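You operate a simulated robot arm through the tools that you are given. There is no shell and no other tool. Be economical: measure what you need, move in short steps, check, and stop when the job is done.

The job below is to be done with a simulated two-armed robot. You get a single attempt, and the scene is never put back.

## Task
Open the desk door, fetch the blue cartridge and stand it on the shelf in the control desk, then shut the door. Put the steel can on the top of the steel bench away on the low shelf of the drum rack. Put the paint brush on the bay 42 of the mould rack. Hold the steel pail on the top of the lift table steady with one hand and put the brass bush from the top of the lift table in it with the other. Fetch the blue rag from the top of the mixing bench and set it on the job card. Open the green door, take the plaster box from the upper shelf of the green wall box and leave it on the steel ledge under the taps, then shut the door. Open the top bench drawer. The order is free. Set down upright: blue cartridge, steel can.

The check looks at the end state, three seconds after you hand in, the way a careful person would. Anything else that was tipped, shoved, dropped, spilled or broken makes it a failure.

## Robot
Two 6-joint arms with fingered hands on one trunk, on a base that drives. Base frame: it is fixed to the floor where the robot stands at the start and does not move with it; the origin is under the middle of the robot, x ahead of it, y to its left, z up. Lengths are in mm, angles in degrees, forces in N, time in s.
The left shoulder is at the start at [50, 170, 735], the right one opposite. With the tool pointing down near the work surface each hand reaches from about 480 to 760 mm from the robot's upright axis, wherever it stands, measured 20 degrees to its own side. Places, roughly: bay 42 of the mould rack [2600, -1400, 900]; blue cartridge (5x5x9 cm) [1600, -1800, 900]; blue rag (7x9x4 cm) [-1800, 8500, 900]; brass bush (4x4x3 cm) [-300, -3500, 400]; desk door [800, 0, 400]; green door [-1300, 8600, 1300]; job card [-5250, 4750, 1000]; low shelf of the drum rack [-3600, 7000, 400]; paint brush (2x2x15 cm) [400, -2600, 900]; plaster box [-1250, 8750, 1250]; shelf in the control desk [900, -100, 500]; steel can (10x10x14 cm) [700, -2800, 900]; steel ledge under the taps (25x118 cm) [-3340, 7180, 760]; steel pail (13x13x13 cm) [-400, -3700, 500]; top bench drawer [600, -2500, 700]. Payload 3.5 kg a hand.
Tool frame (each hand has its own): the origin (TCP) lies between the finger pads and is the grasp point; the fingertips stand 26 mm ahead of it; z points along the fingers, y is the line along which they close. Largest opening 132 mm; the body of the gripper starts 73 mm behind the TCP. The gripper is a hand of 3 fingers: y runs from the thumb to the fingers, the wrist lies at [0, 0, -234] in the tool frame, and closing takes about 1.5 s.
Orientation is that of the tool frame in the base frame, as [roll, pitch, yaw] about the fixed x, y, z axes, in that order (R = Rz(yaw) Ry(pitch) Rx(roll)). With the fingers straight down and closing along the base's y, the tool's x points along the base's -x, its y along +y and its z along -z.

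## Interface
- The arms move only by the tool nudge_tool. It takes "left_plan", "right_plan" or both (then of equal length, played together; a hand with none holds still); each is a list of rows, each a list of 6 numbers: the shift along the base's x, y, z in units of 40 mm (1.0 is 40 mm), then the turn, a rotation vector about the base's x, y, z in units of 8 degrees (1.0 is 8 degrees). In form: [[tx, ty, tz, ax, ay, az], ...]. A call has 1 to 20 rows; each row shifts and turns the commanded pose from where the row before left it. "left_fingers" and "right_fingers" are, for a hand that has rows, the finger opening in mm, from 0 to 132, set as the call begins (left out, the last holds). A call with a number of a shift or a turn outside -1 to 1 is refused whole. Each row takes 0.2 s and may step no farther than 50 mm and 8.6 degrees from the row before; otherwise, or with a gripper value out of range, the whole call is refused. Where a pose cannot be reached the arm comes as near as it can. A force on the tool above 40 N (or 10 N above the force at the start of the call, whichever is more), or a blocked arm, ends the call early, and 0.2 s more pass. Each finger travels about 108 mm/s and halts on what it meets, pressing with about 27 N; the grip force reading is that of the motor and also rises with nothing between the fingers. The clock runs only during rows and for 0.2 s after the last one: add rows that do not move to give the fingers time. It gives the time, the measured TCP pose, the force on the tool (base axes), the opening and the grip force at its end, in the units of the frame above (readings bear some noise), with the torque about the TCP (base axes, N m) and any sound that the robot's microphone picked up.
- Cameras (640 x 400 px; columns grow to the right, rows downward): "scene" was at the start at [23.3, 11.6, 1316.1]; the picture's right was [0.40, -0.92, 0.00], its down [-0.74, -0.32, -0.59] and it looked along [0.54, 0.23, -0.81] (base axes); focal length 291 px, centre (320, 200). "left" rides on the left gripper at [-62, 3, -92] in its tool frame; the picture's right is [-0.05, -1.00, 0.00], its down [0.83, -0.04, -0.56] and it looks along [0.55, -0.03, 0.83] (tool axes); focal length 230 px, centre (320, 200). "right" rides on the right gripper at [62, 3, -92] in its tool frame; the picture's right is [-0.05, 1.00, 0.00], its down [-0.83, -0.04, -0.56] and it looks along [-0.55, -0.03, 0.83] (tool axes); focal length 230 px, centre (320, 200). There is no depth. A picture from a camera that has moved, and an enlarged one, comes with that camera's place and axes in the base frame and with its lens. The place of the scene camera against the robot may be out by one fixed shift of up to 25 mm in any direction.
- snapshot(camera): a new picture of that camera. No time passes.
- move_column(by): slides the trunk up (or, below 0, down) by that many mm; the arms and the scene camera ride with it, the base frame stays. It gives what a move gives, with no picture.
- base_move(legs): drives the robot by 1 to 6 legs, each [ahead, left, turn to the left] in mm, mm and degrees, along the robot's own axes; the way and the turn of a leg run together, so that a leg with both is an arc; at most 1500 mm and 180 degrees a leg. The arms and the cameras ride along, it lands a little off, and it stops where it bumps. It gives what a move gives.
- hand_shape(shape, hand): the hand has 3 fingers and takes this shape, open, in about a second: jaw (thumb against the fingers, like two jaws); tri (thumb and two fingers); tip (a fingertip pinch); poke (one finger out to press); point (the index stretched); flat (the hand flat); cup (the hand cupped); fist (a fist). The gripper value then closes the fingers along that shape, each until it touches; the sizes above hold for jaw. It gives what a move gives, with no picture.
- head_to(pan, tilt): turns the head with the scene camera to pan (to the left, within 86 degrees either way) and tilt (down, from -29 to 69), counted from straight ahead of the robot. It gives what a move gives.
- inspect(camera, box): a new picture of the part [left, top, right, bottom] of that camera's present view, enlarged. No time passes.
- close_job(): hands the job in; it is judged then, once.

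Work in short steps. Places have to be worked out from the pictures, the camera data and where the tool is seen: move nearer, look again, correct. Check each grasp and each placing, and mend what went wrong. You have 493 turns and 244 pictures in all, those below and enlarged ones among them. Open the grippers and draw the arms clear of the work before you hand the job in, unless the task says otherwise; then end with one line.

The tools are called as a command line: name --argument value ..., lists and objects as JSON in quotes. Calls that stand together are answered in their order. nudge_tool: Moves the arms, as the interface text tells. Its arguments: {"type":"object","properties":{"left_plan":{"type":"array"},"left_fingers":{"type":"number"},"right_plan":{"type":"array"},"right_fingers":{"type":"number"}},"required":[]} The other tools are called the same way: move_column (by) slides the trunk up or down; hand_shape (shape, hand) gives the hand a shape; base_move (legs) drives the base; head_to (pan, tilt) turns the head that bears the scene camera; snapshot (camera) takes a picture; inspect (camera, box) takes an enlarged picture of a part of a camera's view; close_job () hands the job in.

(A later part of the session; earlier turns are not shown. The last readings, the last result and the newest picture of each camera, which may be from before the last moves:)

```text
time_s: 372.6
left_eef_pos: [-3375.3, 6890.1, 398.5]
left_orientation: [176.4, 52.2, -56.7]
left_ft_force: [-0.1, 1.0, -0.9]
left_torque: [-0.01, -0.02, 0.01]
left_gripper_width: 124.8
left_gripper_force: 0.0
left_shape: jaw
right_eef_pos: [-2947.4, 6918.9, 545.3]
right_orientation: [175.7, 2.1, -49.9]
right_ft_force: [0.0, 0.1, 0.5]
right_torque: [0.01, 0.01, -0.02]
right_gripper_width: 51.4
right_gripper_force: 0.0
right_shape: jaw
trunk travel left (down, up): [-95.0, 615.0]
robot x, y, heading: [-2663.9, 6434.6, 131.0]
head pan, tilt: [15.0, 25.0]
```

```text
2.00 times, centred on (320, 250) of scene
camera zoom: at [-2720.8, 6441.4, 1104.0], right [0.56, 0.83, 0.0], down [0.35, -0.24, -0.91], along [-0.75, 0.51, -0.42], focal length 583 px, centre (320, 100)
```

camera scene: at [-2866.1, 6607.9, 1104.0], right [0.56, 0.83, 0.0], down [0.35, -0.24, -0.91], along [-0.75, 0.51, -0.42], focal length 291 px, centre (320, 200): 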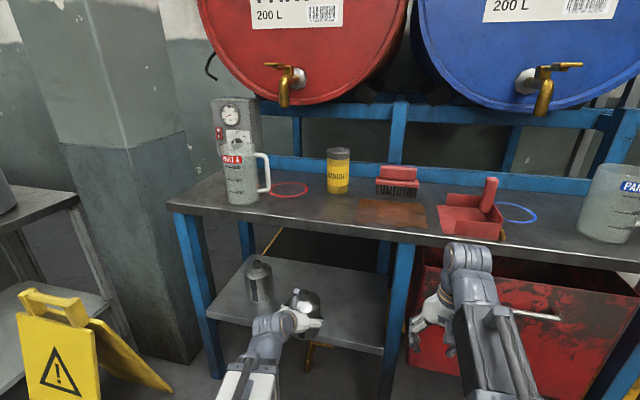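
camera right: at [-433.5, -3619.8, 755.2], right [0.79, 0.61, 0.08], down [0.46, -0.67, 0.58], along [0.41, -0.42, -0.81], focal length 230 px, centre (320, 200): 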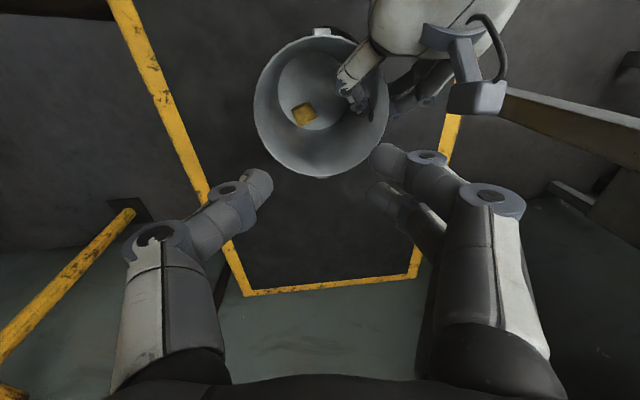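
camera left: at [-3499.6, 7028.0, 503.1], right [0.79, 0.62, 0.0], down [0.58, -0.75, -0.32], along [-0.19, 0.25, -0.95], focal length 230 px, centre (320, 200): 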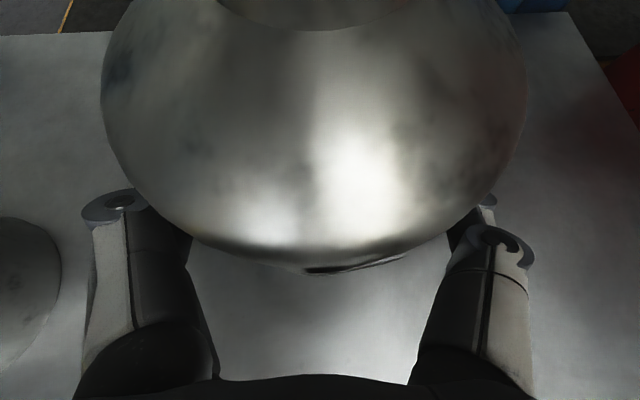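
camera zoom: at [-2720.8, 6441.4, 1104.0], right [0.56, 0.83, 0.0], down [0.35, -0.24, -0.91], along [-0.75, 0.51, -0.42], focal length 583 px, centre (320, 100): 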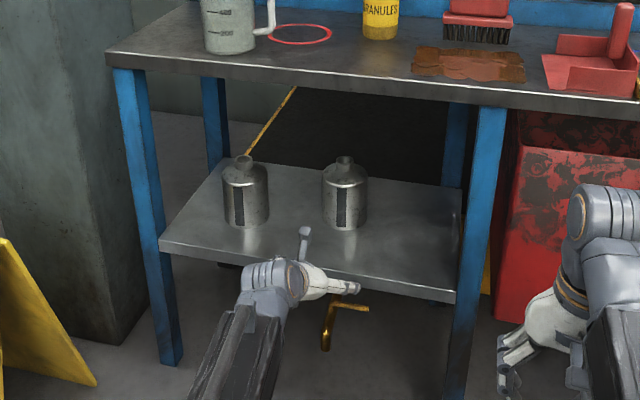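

Can placed upright. Stow the left hand, raise the trunk, and look toward the right-hand corner for the green box and mixing bench.

nudge_tool --left_plan '[[0.3, -0.3, 0.6, -0.72, -0.64, 0], [0.3, -0.3, 0.6, -0.72, -0.64, 0], [0.3, -0.3, 0.6, -0.72, -0.64, 0], [0.2, -0.3, 0.6, -0.72, -0.64, 0], [0, -0.3, 0.6, -0.72, -0.64, 0], [-0.1, -0.3, 0.6, -0.72, -0.64, 0], [-0.2, -0.3, 0.6, 0, 0, 0]]'

move_column --by 400

head_to --pan -55 --tilt 15

snapshot --camera "scene"

```text
time_s: 374.2
left_eef_pos: [-3344.1, 6806.4, 567.2]
left_orientation: [-177.6, 6.1, -53.4]
left_ft_force: [1.5, 0.3, 0.0]
left_torque: [-0.04, 0.0, 0.07]
left_gripper_width: 125.1
left_gripper_force: 0.1
left_shape: jaw
right_eef_pos: [-2946.9, 6917.3, 547.2]
right_orientation: [175.7, 1.8, -49.9]
right_ft_force: [0.5, 0.9, -0.6]
right_torque: [0.0, 0.0, 0.02]
right_gripper_width: 51.5
right_gripper_force: 0.1
right_shape: jaw
trunk travel left (down, up): [-95.0, 615.0]
robot x, y, heading: [-2668.5, 6433.8, 131.2]
head pan, tilt: [15.0, 25.0]
```

```text
time_s: 378.0
left_eef_pos: [-3344.1, 6805.7, 965.8]
left_orientation: [-177.6, 6.3, -53.5]
left_ft_force: [0.2, -0.2, -0.5]
left_torque: [0.01, 0.0, 0.02]
left_gripper_width: 124.9
left_gripper_force: 0.1
left_shape: jaw
right_eef_pos: [-2948.0, 6917.2, 946.5]
right_orientation: [175.7, 1.9, -49.8]
right_ft_force: [0.3, 0.3, -0.8]
right_torque: [-0.02, 0.0, 0.0]
right_gripper_width: 51.3
right_gripper_force: 0.0
right_shape: jaw
trunk travel left (down, up): [-495.0, 215.0]
robot x, y, heading: [-2668.0, 6439.5, 131.1]
head pan, tilt: [15.0, 25.0]
```

```text
time_s: 379.4
left_eef_pos: [-3344.2, 6804.9, 966.5]
left_orientation: [-177.6, 6.3, -53.5]
left_ft_force: [-0.1, -0.5, 0.1]
left_torque: [-0.01, 0.03, -0.01]
left_gripper_width: 125.1
left_gripper_force: 0.1
left_shape: jaw
right_eef_pos: [-2947.3, 6917.0, 945.9]
right_orientation: [175.7, 2.0, -49.9]
right_ft_force: [0.8, 0.3, 0.3]
right_torque: [0.02, -0.03, 0.0]
right_gripper_width: 51.5
right_gripper_force: 0.1
right_shape: jaw
trunk travel left (down, up): [-495.0, 215.0]
robot x, y, heading: [-2668.1, 6437.8, 131.2]
head pan, tilt: [-55.0, 15.0]
```

```text
99 pictures are left
camera scene: at [-2622.0, 6480.8, 1520.3], right [0.97, -0.24, 0.0], down [-0.06, -0.25, -0.97], along [0.23, 0.94, -0.26], focal length 291 px, centre (320, 200)
```

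scene: 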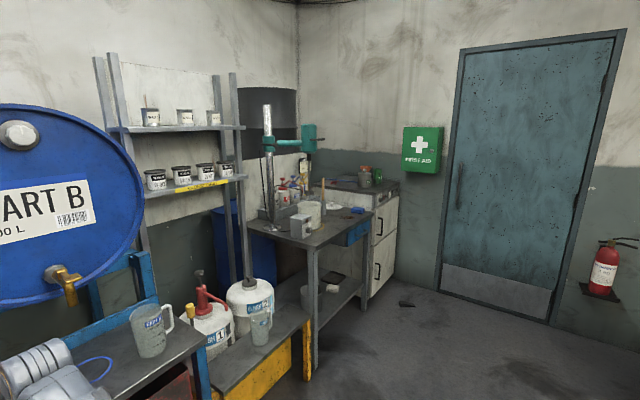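

Green box and mixing bench are in the right corner. Turn right 90° and drive alongside toward the green box.

base_move --legs '[[0, 0, -89.5], [1300, 0, 0], [250, 500, 0]]'

head_to --pan 10 --tilt 20

snapshot --camera "scene"

```text
time_s: 392.6
left_eef_pos: [-1433.8, 8499.6, 966.6]
left_orientation: [-177.7, 6.3, -144.3]
left_ft_force: [-0.9, -0.1, 0.1]
left_torque: [0.01, 0.02, -0.02]
left_gripper_width: 124.9
left_gripper_force: 0.0
left_shape: jaw
right_eef_pos: [-1328.9, 8099.6, 946.6]
right_orientation: [175.7, 1.9, -140.7]
right_ft_force: [0.9, 0.3, 0.4]
right_torque: [0.01, 0.02, -0.01]
right_gripper_width: 51.7
right_gripper_force: 0.0
right_shape: jaw
trunk travel left (down, up): [-495.0, 215.0]
robot x, y, heading: [-1813.0, 7825.4, 40.4]
head pan, tilt: [-55.0, 15.0]
```

```text
time_s: 393.9
left_eef_pos: [-1433.2, 8498.3, 966.5]
left_orientation: [-177.6, 6.4, -144.3]
left_ft_force: [-0.3, -0.7, 0.7]
left_torque: [0.02, -0.02, 0.01]
left_gripper_width: 124.9
left_gripper_force: 0.1
left_shape: jaw
right_eef_pos: [-1327.9, 8100.5, 946.0]
right_orientation: [175.6, 1.9, -140.7]
right_ft_force: [-0.2, -0.6, 1.7]
right_torque: [0.04, -0.01, -0.04]
right_gripper_width: 51.5
right_gripper_force: 0.0
right_shape: jaw
trunk travel left (down, up): [-495.0, 215.0]
robot x, y, heading: [-1810.2, 7827.6, 40.3]
head pan, tilt: [10.0, 20.0]
```

```text
98 pictures are left
camera scene: at [-1786.3, 7855.0, 1512.1], right [0.77, -0.64, 0.0], down [-0.22, -0.26, -0.94], along [0.6, 0.72, -0.34], focal length 291 px, centre (320, 200)
```

scene: 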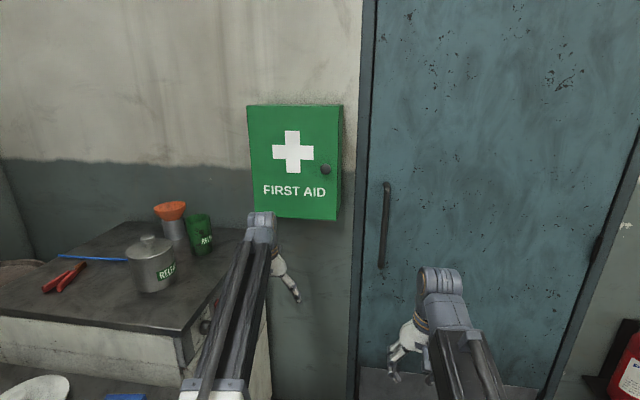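

The green box has a round knob on its right side at ≈(-1213,8518,1296), hinge left. Raise the trunk and bring the left hand forward, horizontal, ~100 mm short of the knob.

move_column --by 210

nudge_tool --left_plan '[[0.3, -0.1, 0.26, 0.647, -0.763, 0], [0.3, -0.1, 0.26, 0.647, -0.763, 0], [0.3, -0.1, 0.26, 0.647, -0.763, 0], [0.3, -0.1, 0.26, 0.647, -0.763, 0], [0.3, -0.1, 0.26, 0.647, -0.763, 0], [0.3, -0.1, 0.26, 0.647, -0.763, 0], [0.3, -0.1, 0.26, 0.647, -0.763, 0], [0.3, -0.1, 0.26, 0.647, -0.763, 0], [0.3, -0.1, 0.26, 0.647, -0.763, 0], [0.3, -0.1, 0.26, 0.647, -0.763, 0], [0.2, -0.1, 0.26, 0.26, -0.3, 0]]' --left_fingers 70

snapshot --camera "left"

snapshot --camera "scene"

```text
time_s: 396.2
left_eef_pos: [-1433.1, 8497.8, 1175.1]
left_orientation: [-177.6, 6.3, -144.3]
left_ft_force: [0.0, -0.8, 0.0]
left_torque: [0.03, 0.02, -0.01]
left_gripper_width: 124.9
left_gripper_force: 0.1
left_shape: jaw
right_eef_pos: [-1327.8, 8100.9, 1156.6]
right_orientation: [175.6, 1.9, -140.7]
right_ft_force: [-0.8, 0.3, 0.4]
right_torque: [0.04, -0.01, 0.0]
right_gripper_width: 51.5
right_gripper_force: 0.1
right_shape: jaw
trunk travel left (down, up): [-705.0, 5.0]
robot x, y, heading: [-1814.3, 7827.6, 40.5]
head pan, tilt: [10.0, 20.0]
```

```text
time_s: 398.6
left_eef_pos: [-1305.1, 8454.5, 1291.6]
left_orientation: [97.7, 85.4, 135.1]
left_ft_force: [-0.9, 0.5, 0.2]
left_torque: [0.01, 0.02, -0.01]
left_gripper_width: 70.6
left_gripper_force: 0.1
left_shape: jaw
right_eef_pos: [-1328.1, 8099.6, 1157.0]
right_orientation: [175.6, 1.8, -140.7]
right_ft_force: [0.9, 0.3, 0.3]
right_torque: [0.0, -0.01, 0.01]
right_gripper_width: 51.2
right_gripper_force: 0.1
right_shape: jaw
trunk travel left (down, up): [-705.0, 5.0]
robot x, y, heading: [-1811.5, 7823.3, 40.3]
head pan, tilt: [10.0, 20.0]
```

```text
97 pictures are left
camera left: at [-1376.9, 8397.1, 1353.3], right [0.61, -0.79, -0.03], down [-0.46, -0.32, -0.83], along [0.65, 0.51, -0.56], focal length 230 px, centre (320, 200)
```

left: 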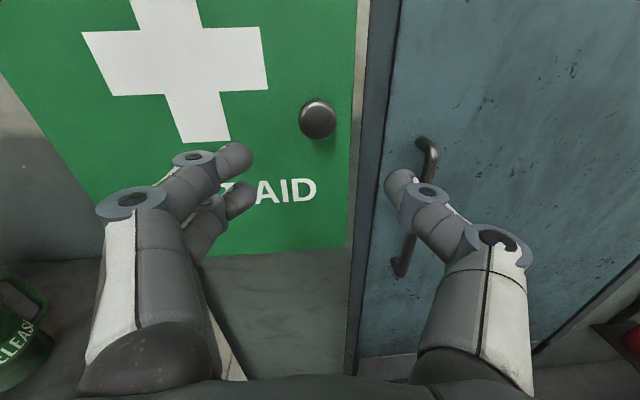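

```text
96 pictures are left
camera scene: at [-1786.3, 7855.0, 1722.1], right [0.77, -0.64, 0.0], down [-0.22, -0.26, -0.94], along [0.6, 0.72, -0.34], focal length 291 px, centre (320, 200)
```

scene: 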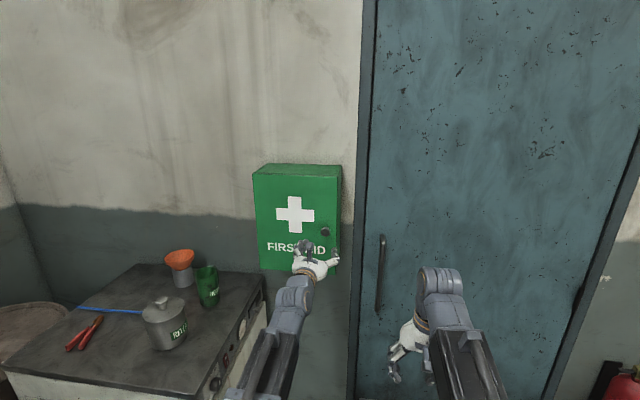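

Knob at (-1226,8512,1302), ~98 mm ahead, 10 mm up. Advance ~90 mm and close.

nudge_tool --left_plan '[[0.7, 0.53, 0.13, 0, 0, 0], [0.7, 0.53, 0.12, 0, 0, 0], [0.38, 0.29, 0, 0, 0, 0]]'

snapshot --camera "left"

```text
time_s: 399.4
left_eef_pos: [-1233.4, 8508.5, 1299.3]
left_orientation: [98.3, 85.4, 135.8]
left_ft_force: [-0.2, -0.3, 0.1]
left_torque: [0.02, 0.01, 0.03]
left_gripper_width: 70.5
left_gripper_force: 0.1
left_shape: jaw
right_eef_pos: [-1327.8, 8100.8, 1155.7]
right_orientation: [175.7, 1.8, -140.7]
right_ft_force: [0.2, 0.0, -0.3]
right_torque: [-0.03, -0.03, -0.01]
right_gripper_width: 51.7
right_gripper_force: 0.1
right_shape: jaw
trunk travel left (down, up): [-705.0, 5.0]
robot x, y, heading: [-1812.4, 7824.8, 40.1]
head pan, tilt: [10.0, 20.0]
```

```text
95 pictures are left
camera left: at [-1305.3, 8451.3, 1363.0], right [0.61, -0.79, -0.03], down [-0.46, -0.32, -0.82], along [0.65, 0.51, -0.56], focal length 230 px, centre (320, 200)
```

left: 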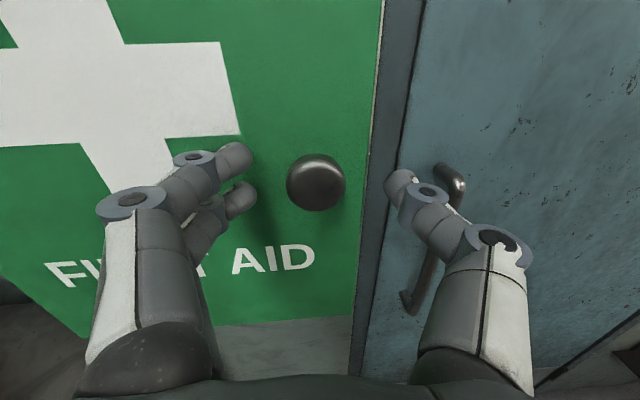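

Knob centre is ~17 mm ahead of TCP. Advance 9 mm and close.

nudge_tool --left_plan '[[0.18, 0.14, 0, 0, 0, 0], [0, 0, 0, 0, 0, 0]]'

nudge_tool --left_plan '[[0, 0, 0, 0, 0, 0], [0, 0, 0, 0, 0, 0], [0, 0, 0, 0, 0, 0], [0, 0, 0, 0, 0, 0]]' --left_fingers 10

snapshot --camera "left"

```text
time_s: 400.0
left_eef_pos: [-1227.2, 8514.6, 1299.5]
left_orientation: [98.5, 85.4, 135.7]
left_ft_force: [0.1, -0.3, -0.2]
left_torque: [0.01, 0.04, 0.0]
left_gripper_width: 70.9
left_gripper_force: 0.0
left_shape: jaw
right_eef_pos: [-1328.7, 8100.0, 1156.0]
right_orientation: [175.7, 1.9, -140.6]
right_ft_force: [0.1, 0.5, -0.4]
right_torque: [0.0, -0.01, 0.01]
right_gripper_width: 51.6
right_gripper_force: 0.1
right_shape: jaw
trunk travel left (down, up): [-705.0, 5.0]
robot x, y, heading: [-1810.2, 7827.3, 40.1]
head pan, tilt: [10.0, 20.0]
```

```text
time_s: 401.0
left_eef_pos: [-1227.0, 8513.8, 1300.2]
left_orientation: [98.8, 85.4, 136.1]
left_ft_force: [1.8, -1.2, -1.6]
left_torque: [0.01, 0.03, 0.22]
left_gripper_width: 12.5
left_gripper_force: 27.5
left_shape: jaw
right_eef_pos: [-1328.0, 8099.7, 1156.2]
right_orientation: [175.7, 2.0, -140.7]
right_ft_force: [0.3, 0.1, -0.7]
right_torque: [0.01, -0.04, 0.02]
right_gripper_width: 51.6
right_gripper_force: 0.0
right_shape: jaw
trunk travel left (down, up): [-705.0, 5.0]
robot x, y, heading: [-1814.1, 7826.8, 40.2]
head pan, tilt: [10.0, 20.0]
```

```text
94 pictures are left
camera left: at [-1298.1, 8456.6, 1362.7], right [0.61, -0.79, -0.03], down [-0.46, -0.32, -0.82], along [0.65, 0.51, -0.57], focal length 230 px, centre (320, 200)
```

left: 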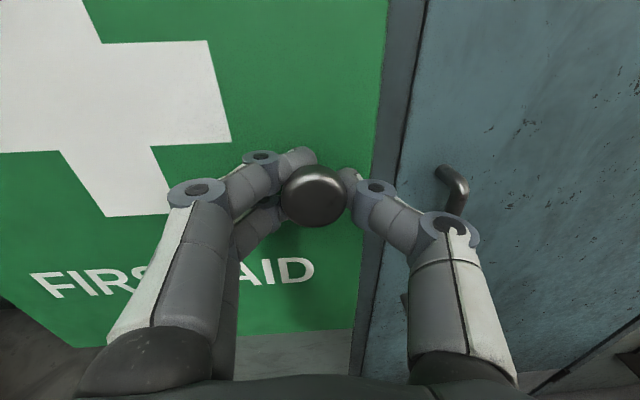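

Knob gripped. Pull the door open along its arc (hinge left), turning the hand with it.

nudge_tool --left_plan '[[-0.425, -0.31, 0, 0, 0, -0.4], [-0.425, -0.31, 0, 0, 0, -0.4], [-0.475, -0.25, 0, 0, 0, -0.45], [-0.475, -0.25, 0, 0, 0, -0.45], [-0.51, -0.15, 0, 0, 0, -0.5], [-0.51, -0.15, 0, 0, 0, -0.5]]'

snapshot --camera "scene"

```text
time_s: 402.4
left_eef_pos: [-1341.9, 8465.0, 1299.4]
left_orientation: [96.2, 85.6, 112.7]
left_ft_force: [-2.9, 37.1, 4.8]
left_torque: [0.15, 0.06, 0.02]
left_gripper_width: 12.2
left_gripper_force: 27.2
left_shape: jaw
right_eef_pos: [-1329.4, 8103.8, 1155.4]
right_orientation: [175.9, 1.8, -140.8]
right_ft_force: [0.2, -0.5, -0.2]
right_torque: [0.01, -0.01, -0.01]
right_gripper_width: 51.7
right_gripper_force: 0.1
right_shape: jaw
trunk travel left (down, up): [-705.0, 5.0]
robot x, y, heading: [-1808.1, 7829.7, 40.4]
head pan, tilt: [10.0, 20.0]
```

```text
93 pictures are left
camera scene: at [-1787.3, 7861.9, 1722.0], right [0.77, -0.64, 0.0], down [-0.22, -0.27, -0.94], along [0.6, 0.72, -0.34], focal length 291 px, centre (320, 200)
```

scene: 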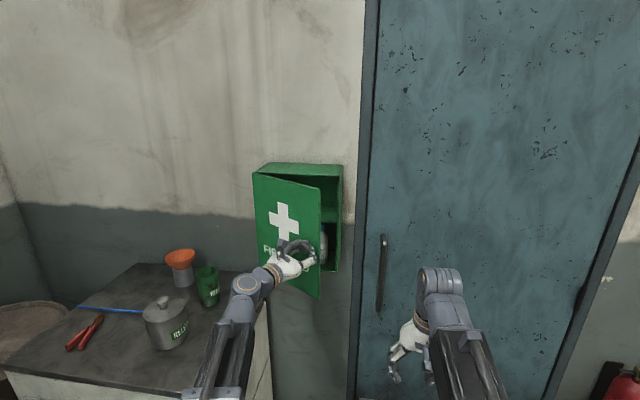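

Opening well; there is a side pull toward +y, so tighten the arc.

nudge_tool --left_plan '[[-0.3, 0.25, 0, 0, 0, -0.5], [-0.45, 0.2, 0, 0, 0, -0.5], [-0.45, 0.25, 0, 0, 0, -0.5], [-0.45, 0.3, 0, 0, 0, -0.5], [-0.4, 0.35, 0, 0, 0, -0.4]]'

snapshot --camera "scene"

```text
time_s: 403.5
left_eef_pos: [-1407.9, 8487.0, 1300.9]
left_orientation: [100.7, 85.2, 97.3]
left_ft_force: [-4.8, -27.8, -2.1]
left_torque: [0.09, 0.07, -0.13]
left_gripper_width: 14.1
left_gripper_force: 26.5
left_shape: jaw
right_eef_pos: [-1328.7, 8096.5, 1156.1]
right_orientation: [175.7, 1.9, -140.8]
right_ft_force: [-0.3, -0.5, -0.1]
right_torque: [0.0, 0.0, 0.02]
right_gripper_width: 51.7
right_gripper_force: 0.2
right_shape: jaw
trunk travel left (down, up): [-705.0, 5.0]
robot x, y, heading: [-1810.9, 7825.3, 40.0]
head pan, tilt: [10.0, 20.0]
stopped in row 5 (left hand): the force on the tool passed its limit at 52 N (the readings are from after the stop); the commanded pose is now the measured one
```

```text
92 pictures are left
camera scene: at [-1787.5, 7849.8, 1722.4], right [0.77, -0.64, 0.0], down [-0.22, -0.26, -0.94], along [0.6, 0.72, -0.34], focal length 291 px, centre (320, 200)
```

scene: 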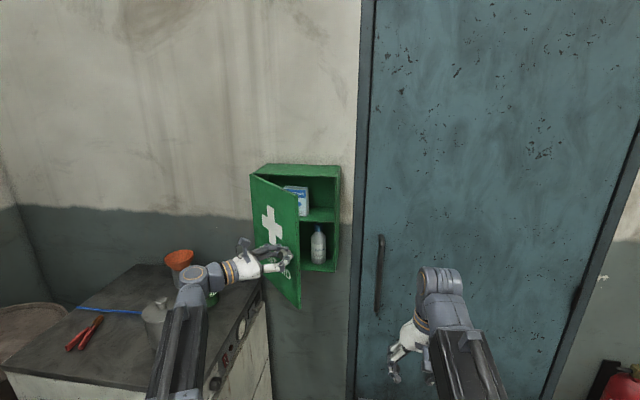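

Door open ~60°; the plaster box sits on the upper shelf at left. Release the knob and retreat, then push the door wider from inside.

nudge_tool --left_plan '[[0, 0, 0, 0, 0, 0], [0, 0, 0, 0, 0, 0], [0, 0, 0, 0, 0, 0], [-0.8, 0.05, 0, 0, 0, 0], [-0.9, 0, 0, 0, 0, 0], [-0.4, -0.9, 0, 0, 0, 0], [0, -1, 0, 0, 0, 0], [0, -1, 0, 0, 0, 0], [0, -0.5, 0, 0, 0, 0]]' --left_fingers 70

snapshot --camera "scene"

```text
time_s: 405.5
left_eef_pos: [-1493.0, 8360.7, 1300.2]
left_orientation: [102.0, 85.4, 99.2]
left_ft_force: [-0.3, -0.2, -0.6]
left_torque: [-0.01, 0.0, 0.02]
left_gripper_width: 69.5
left_gripper_force: 0.1
left_shape: jaw
right_eef_pos: [-1328.6, 8099.8, 1157.1]
right_orientation: [175.6, 1.9, -140.8]
right_ft_force: [-0.4, -0.1, -0.5]
right_torque: [-0.02, 0.01, 0.01]
right_gripper_width: 51.5
right_gripper_force: 0.1
right_shape: jaw
trunk travel left (down, up): [-705.0, 5.0]
robot x, y, heading: [-1814.5, 7824.7, 40.2]
head pan, tilt: [10.0, 20.0]
```

```text
91 pictures are left
camera scene: at [-1786.4, 7854.1, 1722.1], right [0.77, -0.64, 0.0], down [-0.22, -0.26, -0.94], along [0.6, 0.72, -0.34], focal length 291 px, centre (320, 200)
```

scene: 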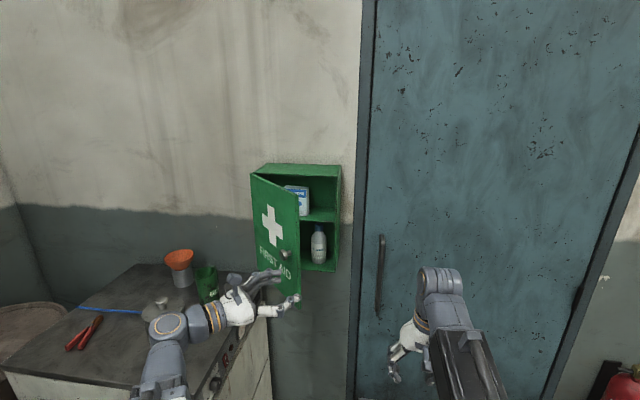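

Rotate the left hand to point more into the box (+y), then insert inside the door's free edge and push it left.

nudge_tool --left_plan '[[0.6, -0.5, 0, 0, 0, 0.97], [0.6, -0.5, 0, 0, 0, 0.97], [0.6, -0.4, 0, 0, 0, 0.97], [0.6, -0.3, 0, 0, 0, 0.97], [0.6, 0, 0, 0, 0, 0.97], [0.6, 0, 0, 0, 0, 0.97], [0.5, 0.2, 0, 0, 0, 0.97], [0.3, 0.5, 0, 0, 0, 0.97], [0.2, 0.5, 0, 0, 0, 0.6]]' --left_fingers 0

snapshot --camera "left"

snapshot --camera "scene"

```text
time_s: 407.5
left_eef_pos: [-1287.5, 8406.3, 1307.9]
left_orientation: [121.3, 84.7, 179.3]
left_ft_force: [-0.2, 0.2, -0.6]
left_torque: [0.02, -0.01, 0.0]
left_gripper_width: 0.0
left_gripper_force: 27.0
left_shape: jaw
left hand out of reach, approached as far as the arm can: row 1, 2, 3, 5, 6
right_eef_pos: [-1327.3, 8099.3, 1155.8]
right_orientation: [175.7, 1.9, -140.8]
right_ft_force: [-0.7, -0.2, 0.3]
right_torque: [0.02, -0.02, 0.0]
right_gripper_width: 51.8
right_gripper_force: 0.1
right_shape: jaw
trunk travel left (down, up): [-705.0, 5.0]
robot x, y, heading: [-1810.2, 7824.0, 40.3]
head pan, tilt: [10.0, 20.0]
```

```text
90 pictures are left
camera left: at [-1332.4, 8328.8, 1374.0], right [0.85, -0.53, -0.03], down [-0.33, -0.49, -0.8], along [0.41, 0.69, -0.59], focal length 230 px, centre (320, 200)
```

left: 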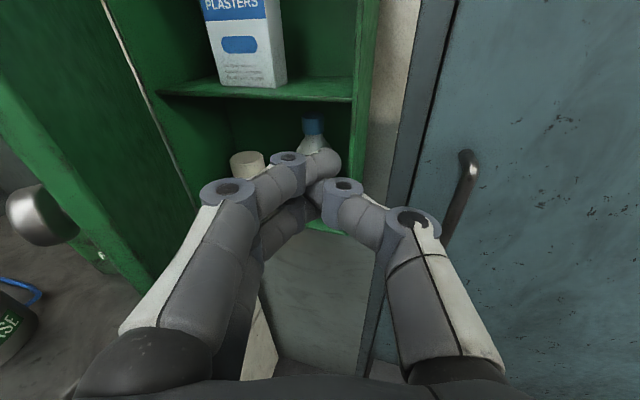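

```text
89 pictures are left
camera scene: at [-1786.1, 7854.4, 1722.1], right [0.77, -0.64, 0.0], down [-0.22, -0.26, -0.94], along [0.6, 0.72, -0.34], focal length 291 px, centre (320, 200)
```

scene: 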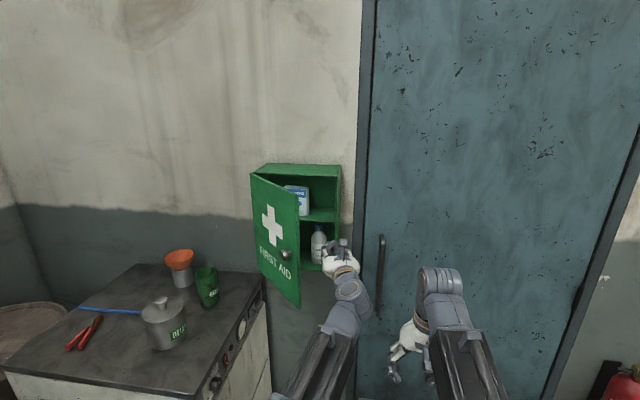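

Great view of the plaster box. Move the hand slightly forward, then sweep left (-x) to push the door past 90°.

nudge_tool --left_plan '[[0.4, 0.7, 0, 0, 0, 0], [0.4, 0.7, 0, 0, 0, 0], [-0.9, 0.2, 0, 0, 0, 0], [-0.9, 0.2, 0, 0, 0, 0], [-0.9, 0.25, 0, 0, 0, 0], [-0.9, 0.3, 0, 0, 0, 0], [-0.9, 0.3, 0, 0, 0, 0], [-0.8, 0.4, 0, 0, 0, 0]]'

snapshot --camera "scene"

```text
time_s: 409.3
left_eef_pos: [-1466.1, 8529.1, 1308.9]
left_orientation: [121.5, 84.7, 179.3]
left_ft_force: [0.2, 0.4, -0.4]
left_torque: [0.02, 0.01, 0.01]
left_gripper_width: 0.0
left_gripper_force: 26.9
left_shape: jaw
right_eef_pos: [-1329.8, 8098.0, 1156.5]
right_orientation: [175.7, 1.8, -140.9]
right_ft_force: [0.4, -0.2, 0.2]
right_torque: [-0.02, -0.01, 0.02]
right_gripper_width: 51.7
right_gripper_force: 0.0
right_shape: jaw
trunk travel left (down, up): [-705.0, 5.0]
robot x, y, heading: [-1810.9, 7824.5, 39.9]
head pan, tilt: [10.0, 20.0]
```

```text
88 pictures are left
camera scene: at [-1786.7, 7854.4, 1722.1], right [0.77, -0.64, 0.0], down [-0.22, -0.26, -0.94], along [0.6, 0.72, -0.34], focal length 291 px, centre (320, 200)
```

scene: 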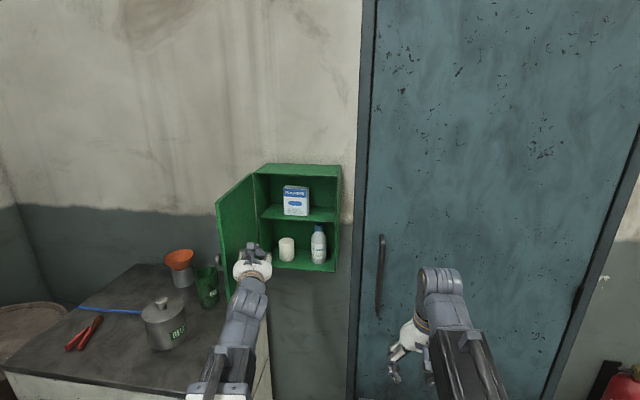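

Door is past 100° open. Back the left hand out, square it to the wall (heading ~41), raise to z≈1375, then drive closer.

nudge_tool --left_plan '[[-0.2, -0.9, 0, 0, 0, 0], [-0.2, -0.9, 0, 0, 0, 0], [0, -0.9, 0.3, 0, 0, 0], [0.3, -0.6, 0.5, 0, 0, -0.75], [0.6, -0.3, 0.5, 0, 0, -0.75], [0.6, -0.3, 0.4, 0, 0, -0.75]]' --left_fingers 125

base_move --legs '[[170, 80, 1.5]]'

snapshot --camera "left"

snapshot --camera "scene"

```text
time_s: 410.7
left_eef_pos: [-1386.3, 8402.4, 1389.9]
left_orientation: [121.0, 84.6, 160.9]
left_ft_force: [-0.2, 0.1, -0.6]
left_torque: [0.0, -0.01, -0.01]
left_gripper_width: 124.9
left_gripper_force: 0.0
left_shape: jaw
left hand out of reach, approached as far as the arm can: row 2, 3, 4
right_eef_pos: [-1328.1, 8098.9, 1156.7]
right_orientation: [175.7, 2.0, -140.7]
right_ft_force: [0.4, 0.3, -0.4]
right_torque: [-0.02, 0.03, 0.01]
right_gripper_width: 51.4
right_gripper_force: 0.0
right_shape: jaw
trunk travel left (down, up): [-705.0, 5.0]
robot x, y, heading: [-1809.1, 7824.1, 40.2]
head pan, tilt: [10.0, 20.0]
```

```text
time_s: 412.3
left_eef_pos: [-1324.2, 8586.7, 1389.7]
left_orientation: [122.1, 84.6, 163.5]
left_ft_force: [0.4, -0.2, 0.1]
left_torque: [0.01, -0.03, -0.01]
left_gripper_width: 124.9
left_gripper_force: 0.1
left_shape: jaw
right_eef_pos: [-1258.6, 8284.6, 1154.7]
right_orientation: [175.7, 1.9, -139.3]
right_ft_force: [-0.5, -0.3, -0.8]
right_torque: [-0.05, 0.02, 0.01]
right_gripper_width: 51.6
right_gripper_force: 0.1
right_shape: jaw
trunk travel left (down, up): [-705.0, 5.0]
robot x, y, heading: [-1735.8, 8001.8, 41.9]
head pan, tilt: [10.0, 20.0]
```

```text
87 pictures are left
camera left: at [-1390.5, 8527.3, 1454.8], right [0.66, -0.75, -0.03], down [-0.46, -0.38, -0.8], along [0.59, 0.54, -0.6], focal length 230 px, centre (320, 200)
```

left: 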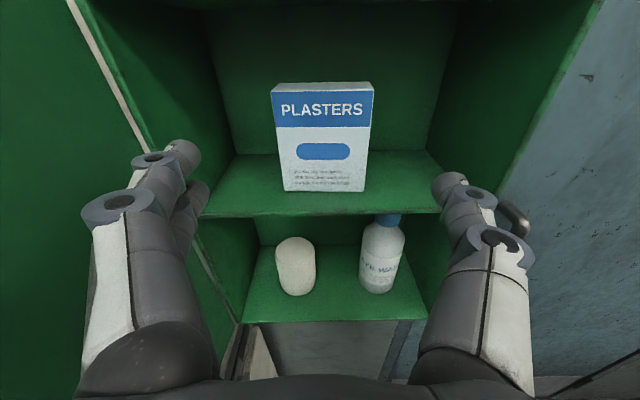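

```text
86 pictures are left
camera scene: at [-1710.4, 8028.2, 1722.0], right [0.78, -0.62, 0.0], down [-0.21, -0.27, -0.94], along [0.58, 0.74, -0.34], focal length 291 px, centre (320, 200)
```

scene: 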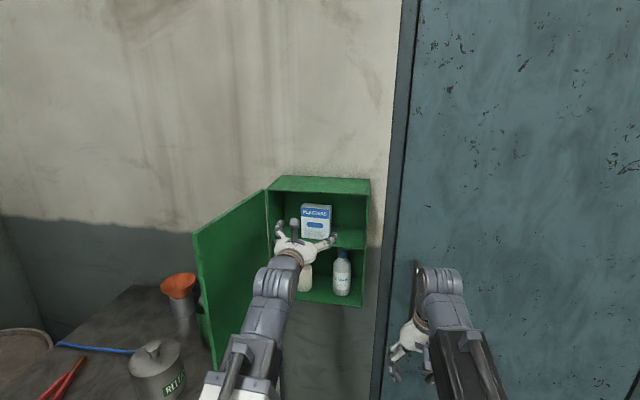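

Box centred, 82 mm wide. Advance ~110 mm with opening 108 mm, then close.

nudge_tool --left_plan '[[0.55, 0.43, -0.2, 0, 0, 0], [0.55, 0.43, -0.15, 0, 0, 0], [0.55, 0.43, -0.1, 0, 0, 0], [0.5, 0.4, 0, 0, 0, 0]]' --left_fingers 108

snapshot --camera "left"

```text
time_s: 413.3
left_eef_pos: [-1239.1, 8654.6, 1370.3]
left_orientation: [121.8, 84.6, 163.3]
left_ft_force: [0.2, 0.6, -0.3]
left_torque: [0.0, 0.02, 0.02]
left_gripper_width: 108.2
left_gripper_force: 0.2
left_shape: jaw
right_eef_pos: [-1257.2, 8283.4, 1155.8]
right_orientation: [175.6, 1.9, -139.3]
right_ft_force: [-0.5, -0.1, 0.0]
right_torque: [0.0, -0.01, -0.01]
right_gripper_width: 51.2
right_gripper_force: 0.0
right_shape: jaw
trunk travel left (down, up): [-705.0, 5.0]
robot x, y, heading: [-1733.6, 7999.5, 41.8]
head pan, tilt: [10.0, 20.0]
```

```text
85 pictures are left
camera left: at [-1304.7, 8593.6, 1436.7], right [0.66, -0.75, -0.03], down [-0.46, -0.38, -0.8], along [0.59, 0.54, -0.6], focal length 230 px, centre (320, 200)
```

left: 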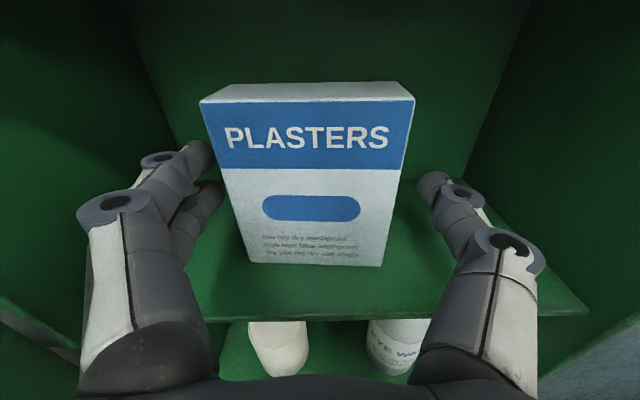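

Front face is level with TCP; advance 18 mm more and close.

nudge_tool --left_plan '[[0.34, 0.3, 0, 0, 0, 0], [0, 0, 0, 0, 0, 0]]'

nudge_tool --left_plan '[[0, 0, 0, 0, 0, 0], [0, 0, 0, 0, 0, 0], [0, 0, 0, 0, 0, 0], [0, 0, 0, 0, 0, 0]]' --left_fingers 55

snapshot --camera "left"

```text
time_s: 413.9
left_eef_pos: [-1225.3, 8666.3, 1372.3]
left_orientation: [121.2, 84.7, 162.6]
left_ft_force: [-0.4, 0.1, -0.2]
left_torque: [-0.02, 0.01, -0.01]
left_gripper_width: 108.0
left_gripper_force: 0.1
left_shape: jaw
right_eef_pos: [-1258.0, 8282.2, 1156.5]
right_orientation: [175.7, 1.8, -139.3]
right_ft_force: [-0.1, 0.4, -0.4]
right_torque: [0.0, -0.01, 0.03]
right_gripper_width: 51.3
right_gripper_force: 0.0
right_shape: jaw
trunk travel left (down, up): [-705.0, 5.0]
robot x, y, heading: [-1731.7, 7999.9, 41.9]
head pan, tilt: [10.0, 20.0]
```

```text
time_s: 414.9
left_eef_pos: [-1225.6, 8665.7, 1371.4]
left_orientation: [121.5, 84.7, 162.8]
left_ft_force: [0.6, 0.5, 0.5]
left_torque: [0.04, -0.03, -0.02]
left_gripper_width: 79.5
left_gripper_force: 27.2
left_shape: jaw
right_eef_pos: [-1258.2, 8282.3, 1155.7]
right_orientation: [175.7, 1.9, -139.4]
right_ft_force: [-0.8, 0.0, -0.3]
right_torque: [-0.03, 0.03, 0.03]
right_gripper_width: 51.3
right_gripper_force: 0.1
right_shape: jaw
trunk travel left (down, up): [-705.0, 5.0]
robot x, y, heading: [-1734.9, 7996.3, 41.8]
head pan, tilt: [10.0, 20.0]
```

```text
84 pictures are left
camera left: at [-1291.3, 8605.5, 1437.3], right [0.66, -0.75, -0.03], down [-0.46, -0.38, -0.8], along [0.59, 0.54, -0.59], focal length 230 px, centre (320, 200)
```

left: 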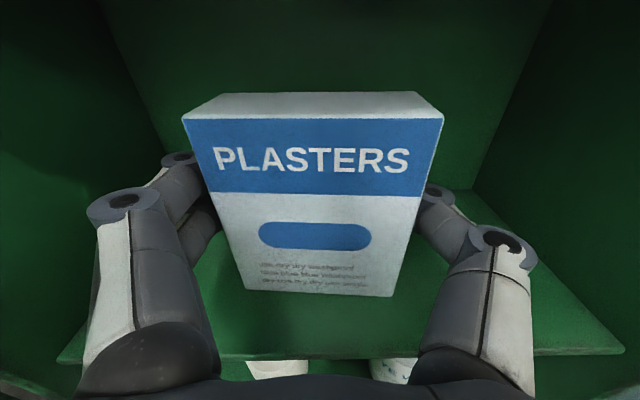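

Gripped at 79.5 mm. Lift 12 mm and back out with the base.

nudge_tool --left_plan '[[0, 0, 0.3, 0, 0, 0]]'

base_move --legs '[[-220, 0, 0]]'

snapshot --camera "scene"

```text
time_s: 415.3
left_eef_pos: [-1225.3, 8665.7, 1385.3]
left_orientation: [121.2, 84.7, 162.6]
left_ft_force: [0.0, -0.8, -1.0]
left_torque: [0.0, 0.0, 0.03]
left_gripper_width: 79.4
left_gripper_force: 27.5
left_shape: jaw
right_eef_pos: [-1258.4, 8282.5, 1156.1]
right_orientation: [175.7, 1.8, -139.3]
right_ft_force: [0.5, -1.2, 0.1]
right_torque: [0.03, -0.04, -0.01]
right_gripper_width: 51.5
right_gripper_force: 0.0
right_shape: jaw
trunk travel left (down, up): [-705.0, 5.0]
robot x, y, heading: [-1735.5, 7997.2, 41.6]
head pan, tilt: [10.0, 20.0]
```

```text
time_s: 416.9
left_eef_pos: [-1392.1, 8516.8, 1385.2]
left_orientation: [121.0, 84.7, 162.4]
left_ft_force: [0.5, -0.6, -0.5]
left_torque: [0.03, 0.05, 0.02]
left_gripper_width: 79.6
left_gripper_force: 26.7
left_shape: jaw
right_eef_pos: [-1424.2, 8135.6, 1155.8]
right_orientation: [175.7, 2.0, -139.3]
right_ft_force: [-0.3, 0.2, 0.3]
right_torque: [0.02, 0.01, 0.01]
right_gripper_width: 51.5
right_gripper_force: 0.0
right_shape: jaw
trunk travel left (down, up): [-705.0, 5.0]
robot x, y, heading: [-1901.5, 7846.3, 41.5]
head pan, tilt: [10.0, 20.0]
```

```text
83 pictures are left
camera scene: at [-1878.1, 7878.0, 1722.2], right [0.78, -0.62, 0.0], down [-0.21, -0.27, -0.94], along [0.58, 0.74, -0.34], focal length 291 px, centre (320, 200)
```

scene: 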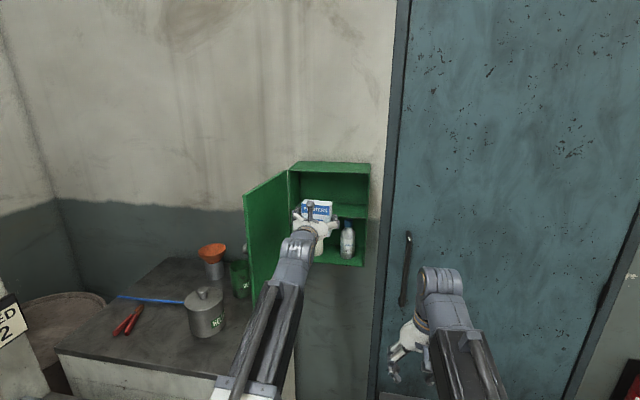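

Plaster box is out. Drive back to the drum rack area: slide right, reverse along, then turn left to face the rack.

base_move --legs '[[-300, -350, 0], [-1450, -400, 0], [-50, -100, 0], [0, 0, 90]]'

move_column --by -270

head_to --pan 5 --tilt 25

snapshot --camera "scene"

```text
refused: leg 2 is longer than a leg can be; nothing moved
```

```text
time_s: 419.7
left_eef_pos: [-1390.9, 8517.6, 1113.8]
left_orientation: [121.4, 84.8, 162.9]
left_ft_force: [-0.3, -0.5, 0.1]
left_torque: [-0.03, 0.02, 0.01]
left_gripper_width: 79.8
left_gripper_force: 27.2
left_shape: jaw
right_eef_pos: [-1424.1, 8133.9, 886.6]
right_orientation: [175.8, 1.9, -139.3]
right_ft_force: [-0.6, -0.2, 0.8]
right_torque: [-0.01, 0.01, 0.01]
right_gripper_width: 51.5
right_gripper_force: 0.1
right_shape: jaw
trunk travel left (down, up): [-435.0, 275.0]
robot x, y, heading: [-1905.3, 7852.3, 41.5]
head pan, tilt: [10.0, 20.0]
```

```text
time_s: 420.4
left_eef_pos: [-1391.3, 8517.6, 1114.4]
left_orientation: [121.5, 84.7, 162.8]
left_ft_force: [0.4, -0.3, -0.7]
left_torque: [0.03, 0.04, 0.02]
left_gripper_width: 79.5
left_gripper_force: 27.3
left_shape: jaw
right_eef_pos: [-1425.0, 8134.4, 885.9]
right_orientation: [175.7, 1.8, -139.4]
right_ft_force: [0.1, -0.7, -0.2]
right_torque: [-0.02, 0.02, 0.0]
right_gripper_width: 51.4
right_gripper_force: 0.1
right_shape: jaw
trunk travel left (down, up): [-435.0, 275.0]
robot x, y, heading: [-1899.9, 7850.7, 41.3]
head pan, tilt: [5.0, 25.0]
```

```text
82 pictures are left
camera scene: at [-1871.5, 7873.0, 1444.1], right [0.73, -0.69, 0.0], down [-0.29, -0.31, -0.91], along [0.62, 0.66, -0.42], focal length 291 px, centre (320, 200)
```

scene: 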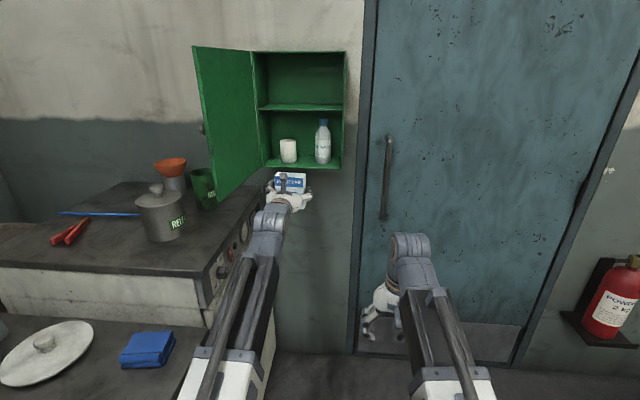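

Leg too long; the trunk lowered harmlessly. Redo the drive with shorter legs.

base_move --legs '[[-300, -350, 0], [-1000, -250, 0], [-500, -250, 0], [0, 0, 90]]'

snapshot --camera "scene"

```text
time_s: 434.7
left_eef_pos: [-3351.3, 6540.7, 1114.1]
left_orientation: [121.4, 84.7, -107.1]
left_ft_force: [-0.2, 0.0, -0.9]
left_torque: [0.0, 0.02, -0.02]
left_gripper_width: 79.6
left_gripper_force: 27.2
left_shape: jaw
right_eef_pos: [-2969.7, 6509.3, 887.1]
right_orientation: [175.7, 1.9, -49.4]
right_ft_force: [0.0, 0.0, -0.1]
right_torque: [0.02, 0.0, 0.0]
right_gripper_width: 51.3
right_gripper_force: 0.0
right_shape: jaw
trunk travel left (down, up): [-435.0, 275.0]
robot x, y, heading: [-2683.2, 6031.4, 131.7]
head pan, tilt: [5.0, 25.0]
```

```text
81 pictures are left
camera scene: at [-2727.3, 6048.2, 1444.0], right [0.69, 0.73, 0.0], down [0.31, -0.29, -0.91], along [-0.66, 0.62, -0.42], focal length 291 px, centre (320, 200)
```

scene: 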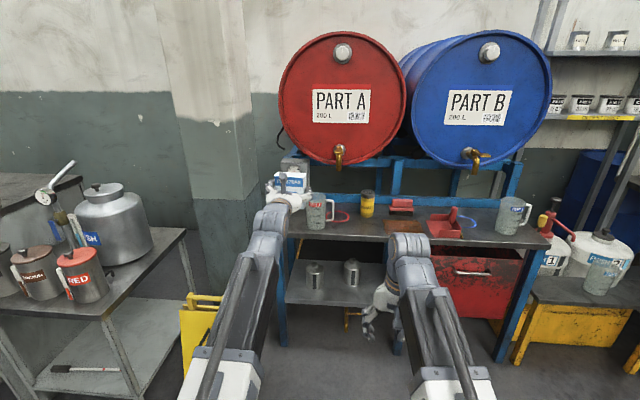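

Both cans are visible upright on the low shelf. Move ahead 300/right 218, lower the trunk 240, then inspect the ledge.

base_move --legs '[[270, -218, 0]]'

move_column --by -245

snapshot --camera "scene"

snapshot --camera "left"

```text
time_s: 436.9
left_eef_pos: [-3370.3, 6891.6, 1114.0]
left_orientation: [121.5, 84.7, -107.2]
left_ft_force: [0.2, -0.3, 0.2]
left_torque: [0.0, 0.0, 0.02]
left_gripper_width: 79.6
left_gripper_force: 27.6
left_shape: jaw
right_eef_pos: [-2985.7, 6859.3, 884.8]
right_orientation: [175.7, 1.9, -49.5]
right_ft_force: [1.0, 0.5, -0.3]
right_torque: [0.01, 0.01, -0.02]
right_gripper_width: 51.6
right_gripper_force: 0.1
right_shape: jaw
trunk travel left (down, up): [-435.0, 275.0]
robot x, y, heading: [-2704.7, 6381.4, 131.9]
head pan, tilt: [5.0, 25.0]
```

```text
time_s: 439.5
left_eef_pos: [-3370.1, 6892.4, 868.3]
left_orientation: [121.5, 84.7, -107.2]
left_ft_force: [-0.4, -0.3, -0.9]
left_torque: [0.01, 0.01, 0.0]
left_gripper_width: 79.5
left_gripper_force: 27.5
left_shape: jaw
right_eef_pos: [-2986.9, 6859.5, 641.1]
right_orientation: [175.7, 1.9, -49.4]
right_ft_force: [0.3, -0.5, -0.3]
right_torque: [0.0, 0.03, 0.0]
right_gripper_width: 51.7
right_gripper_force: 0.1
right_shape: jaw
trunk travel left (down, up): [-190.0, 520.0]
robot x, y, heading: [-2700.9, 6379.0, 131.6]
head pan, tilt: [5.0, 25.0]
```

```text
80 pictures are left
camera scene: at [-2746.2, 6398.1, 1199.1], right [0.69, 0.73, 0.0], down [0.31, -0.29, -0.91], along [-0.66, 0.62, -0.42], focal length 291 px, centre (320, 200)
```

scene: 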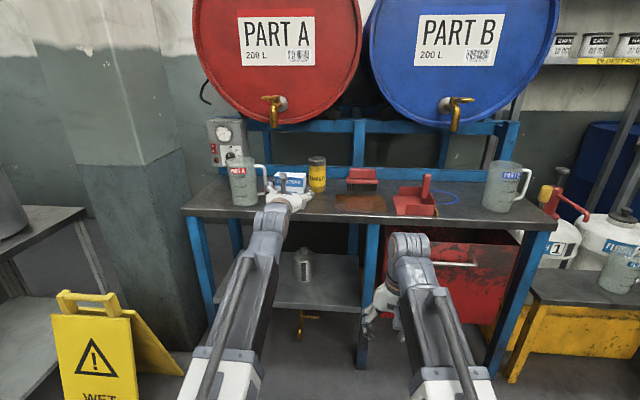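

```text
79 pictures are left
camera left: at [-3309.9, 6825.9, 934.7], right [0.75, 0.66, -0.03], down [0.38, -0.46, -0.8], along [-0.54, 0.59, -0.59], focal length 230 px, centre (320, 200)
```

left: 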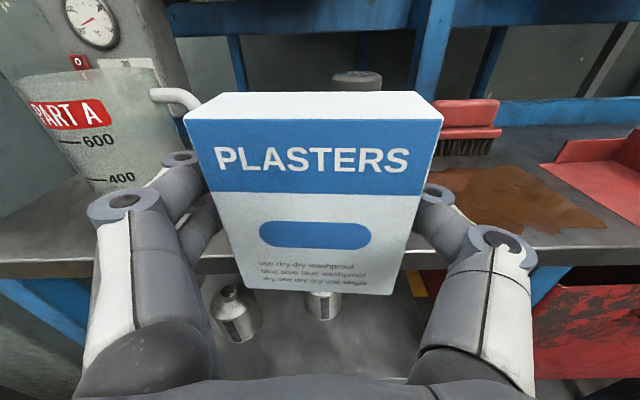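

Gap between the jug and the spill is right ahead; ledge edge is ~49 mm beyond TCP. Drive forward 115 mm, then lower.

base_move --legs '[[115, 0, 0]]'

nudge_tool --left_plan '[[0, 0, -0.6, 0, 0, 0], [0, 0, -0.5, 0, 0, 0]]'

snapshot --camera "left"

inspect --camera "scene" --box '[160, 120, 460, 300]'

```text
time_s: 440.7
left_eef_pos: [-3445.9, 6978.2, 869.6]
left_orientation: [121.4, 84.7, -107.3]
left_ft_force: [0.5, 0.1, 0.2]
left_torque: [-0.02, 0.01, 0.0]
left_gripper_width: 79.4
left_gripper_force: 26.6
left_shape: jaw
right_eef_pos: [-3063.5, 6944.6, 642.0]
right_orientation: [175.7, 1.8, -49.4]
right_ft_force: [-0.4, -0.5, 0.0]
right_torque: [0.0, 0.01, 0.03]
right_gripper_width: 51.6
right_gripper_force: 0.0
right_shape: jaw
trunk travel left (down, up): [-190.0, 520.0]
robot x, y, heading: [-2781.2, 6468.7, 131.8]
head pan, tilt: [5.0, 25.0]
```

```text
time_s: 441.3
left_eef_pos: [-3445.9, 6979.2, 825.5]
left_orientation: [121.6, 84.6, -107.1]
left_ft_force: [0.6, 0.0, -0.6]
left_torque: [-0.03, 0.0, 0.03]
left_gripper_width: 79.5
left_gripper_force: 26.7
left_shape: jaw
right_eef_pos: [-3063.9, 6945.0, 639.9]
right_orientation: [175.7, 1.9, -49.4]
right_ft_force: [0.7, -0.2, -0.6]
right_torque: [0.02, -0.01, -0.02]
right_gripper_width: 51.3
right_gripper_force: 0.0
right_shape: jaw
trunk travel left (down, up): [-190.0, 520.0]
robot x, y, heading: [-2778.5, 6467.8, 131.6]
head pan, tilt: [5.0, 25.0]
```

```text
78 pictures are left
camera left: at [-3385.9, 6912.8, 890.0], right [0.75, 0.66, -0.03], down [0.38, -0.46, -0.8], along [-0.54, 0.59, -0.59], focal length 230 px, centre (320, 200)
```

left: 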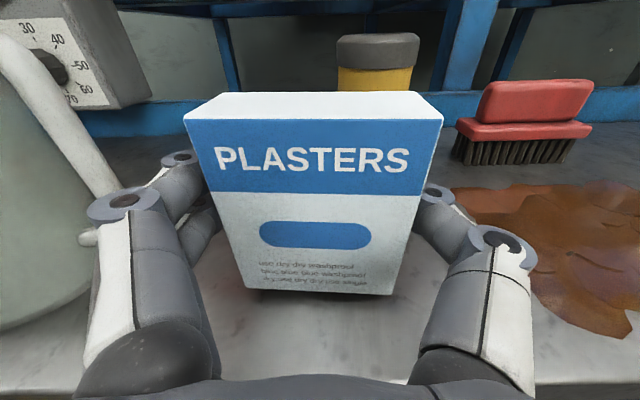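

```text
2.13 times, centred on (310, 210) of scene
camera zoom: at [-2822.7, 6484.2, 1199.0], right [0.69, 0.73, 0.0], down [0.31, -0.29, -0.91], along [-0.66, 0.62, -0.42], focal length 622 px, centre (341, 179)
```

zoom: 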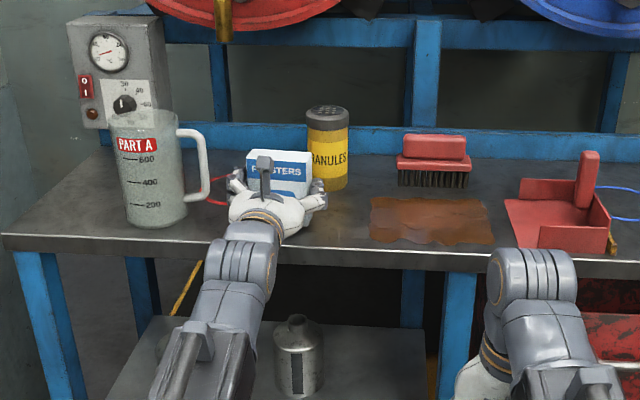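

Jug handle is close on the left; shift 15 mm right and lower in small steps.

nudge_tool --left_plan '[[0.28, 0.25, 0, 0, 0, 0], [0, 0, -0.15, 0, 0, 0], [0, 0, -0.12, 0, 0, 0], [0, 0, -0.12, 0, 0, 0], [0, 0, -0.12, 0, 0, 0]]'

```text
time_s: 442.5
left_eef_pos: [-3434.7, 6987.6, 812.1]
left_orientation: [112.0, 85.0, -116.7]
left_ft_force: [-5.9, 6.2, 37.7]
left_torque: [0.57, 0.35, 0.04]
left_gripper_width: 79.7
left_gripper_force: 27.1
left_shape: jaw
right_eef_pos: [-3062.7, 6945.6, 642.1]
right_orientation: [175.6, 2.1, -49.4]
right_ft_force: [-0.3, 0.4, -0.1]
right_torque: [-0.02, 0.01, 0.02]
right_gripper_width: 51.4
right_gripper_force: 0.1
right_shape: jaw
trunk travel left (down, up): [-190.0, 520.0]
robot x, y, heading: [-2779.0, 6467.6, 131.6]
head pan, tilt: [5.0, 25.0]
```

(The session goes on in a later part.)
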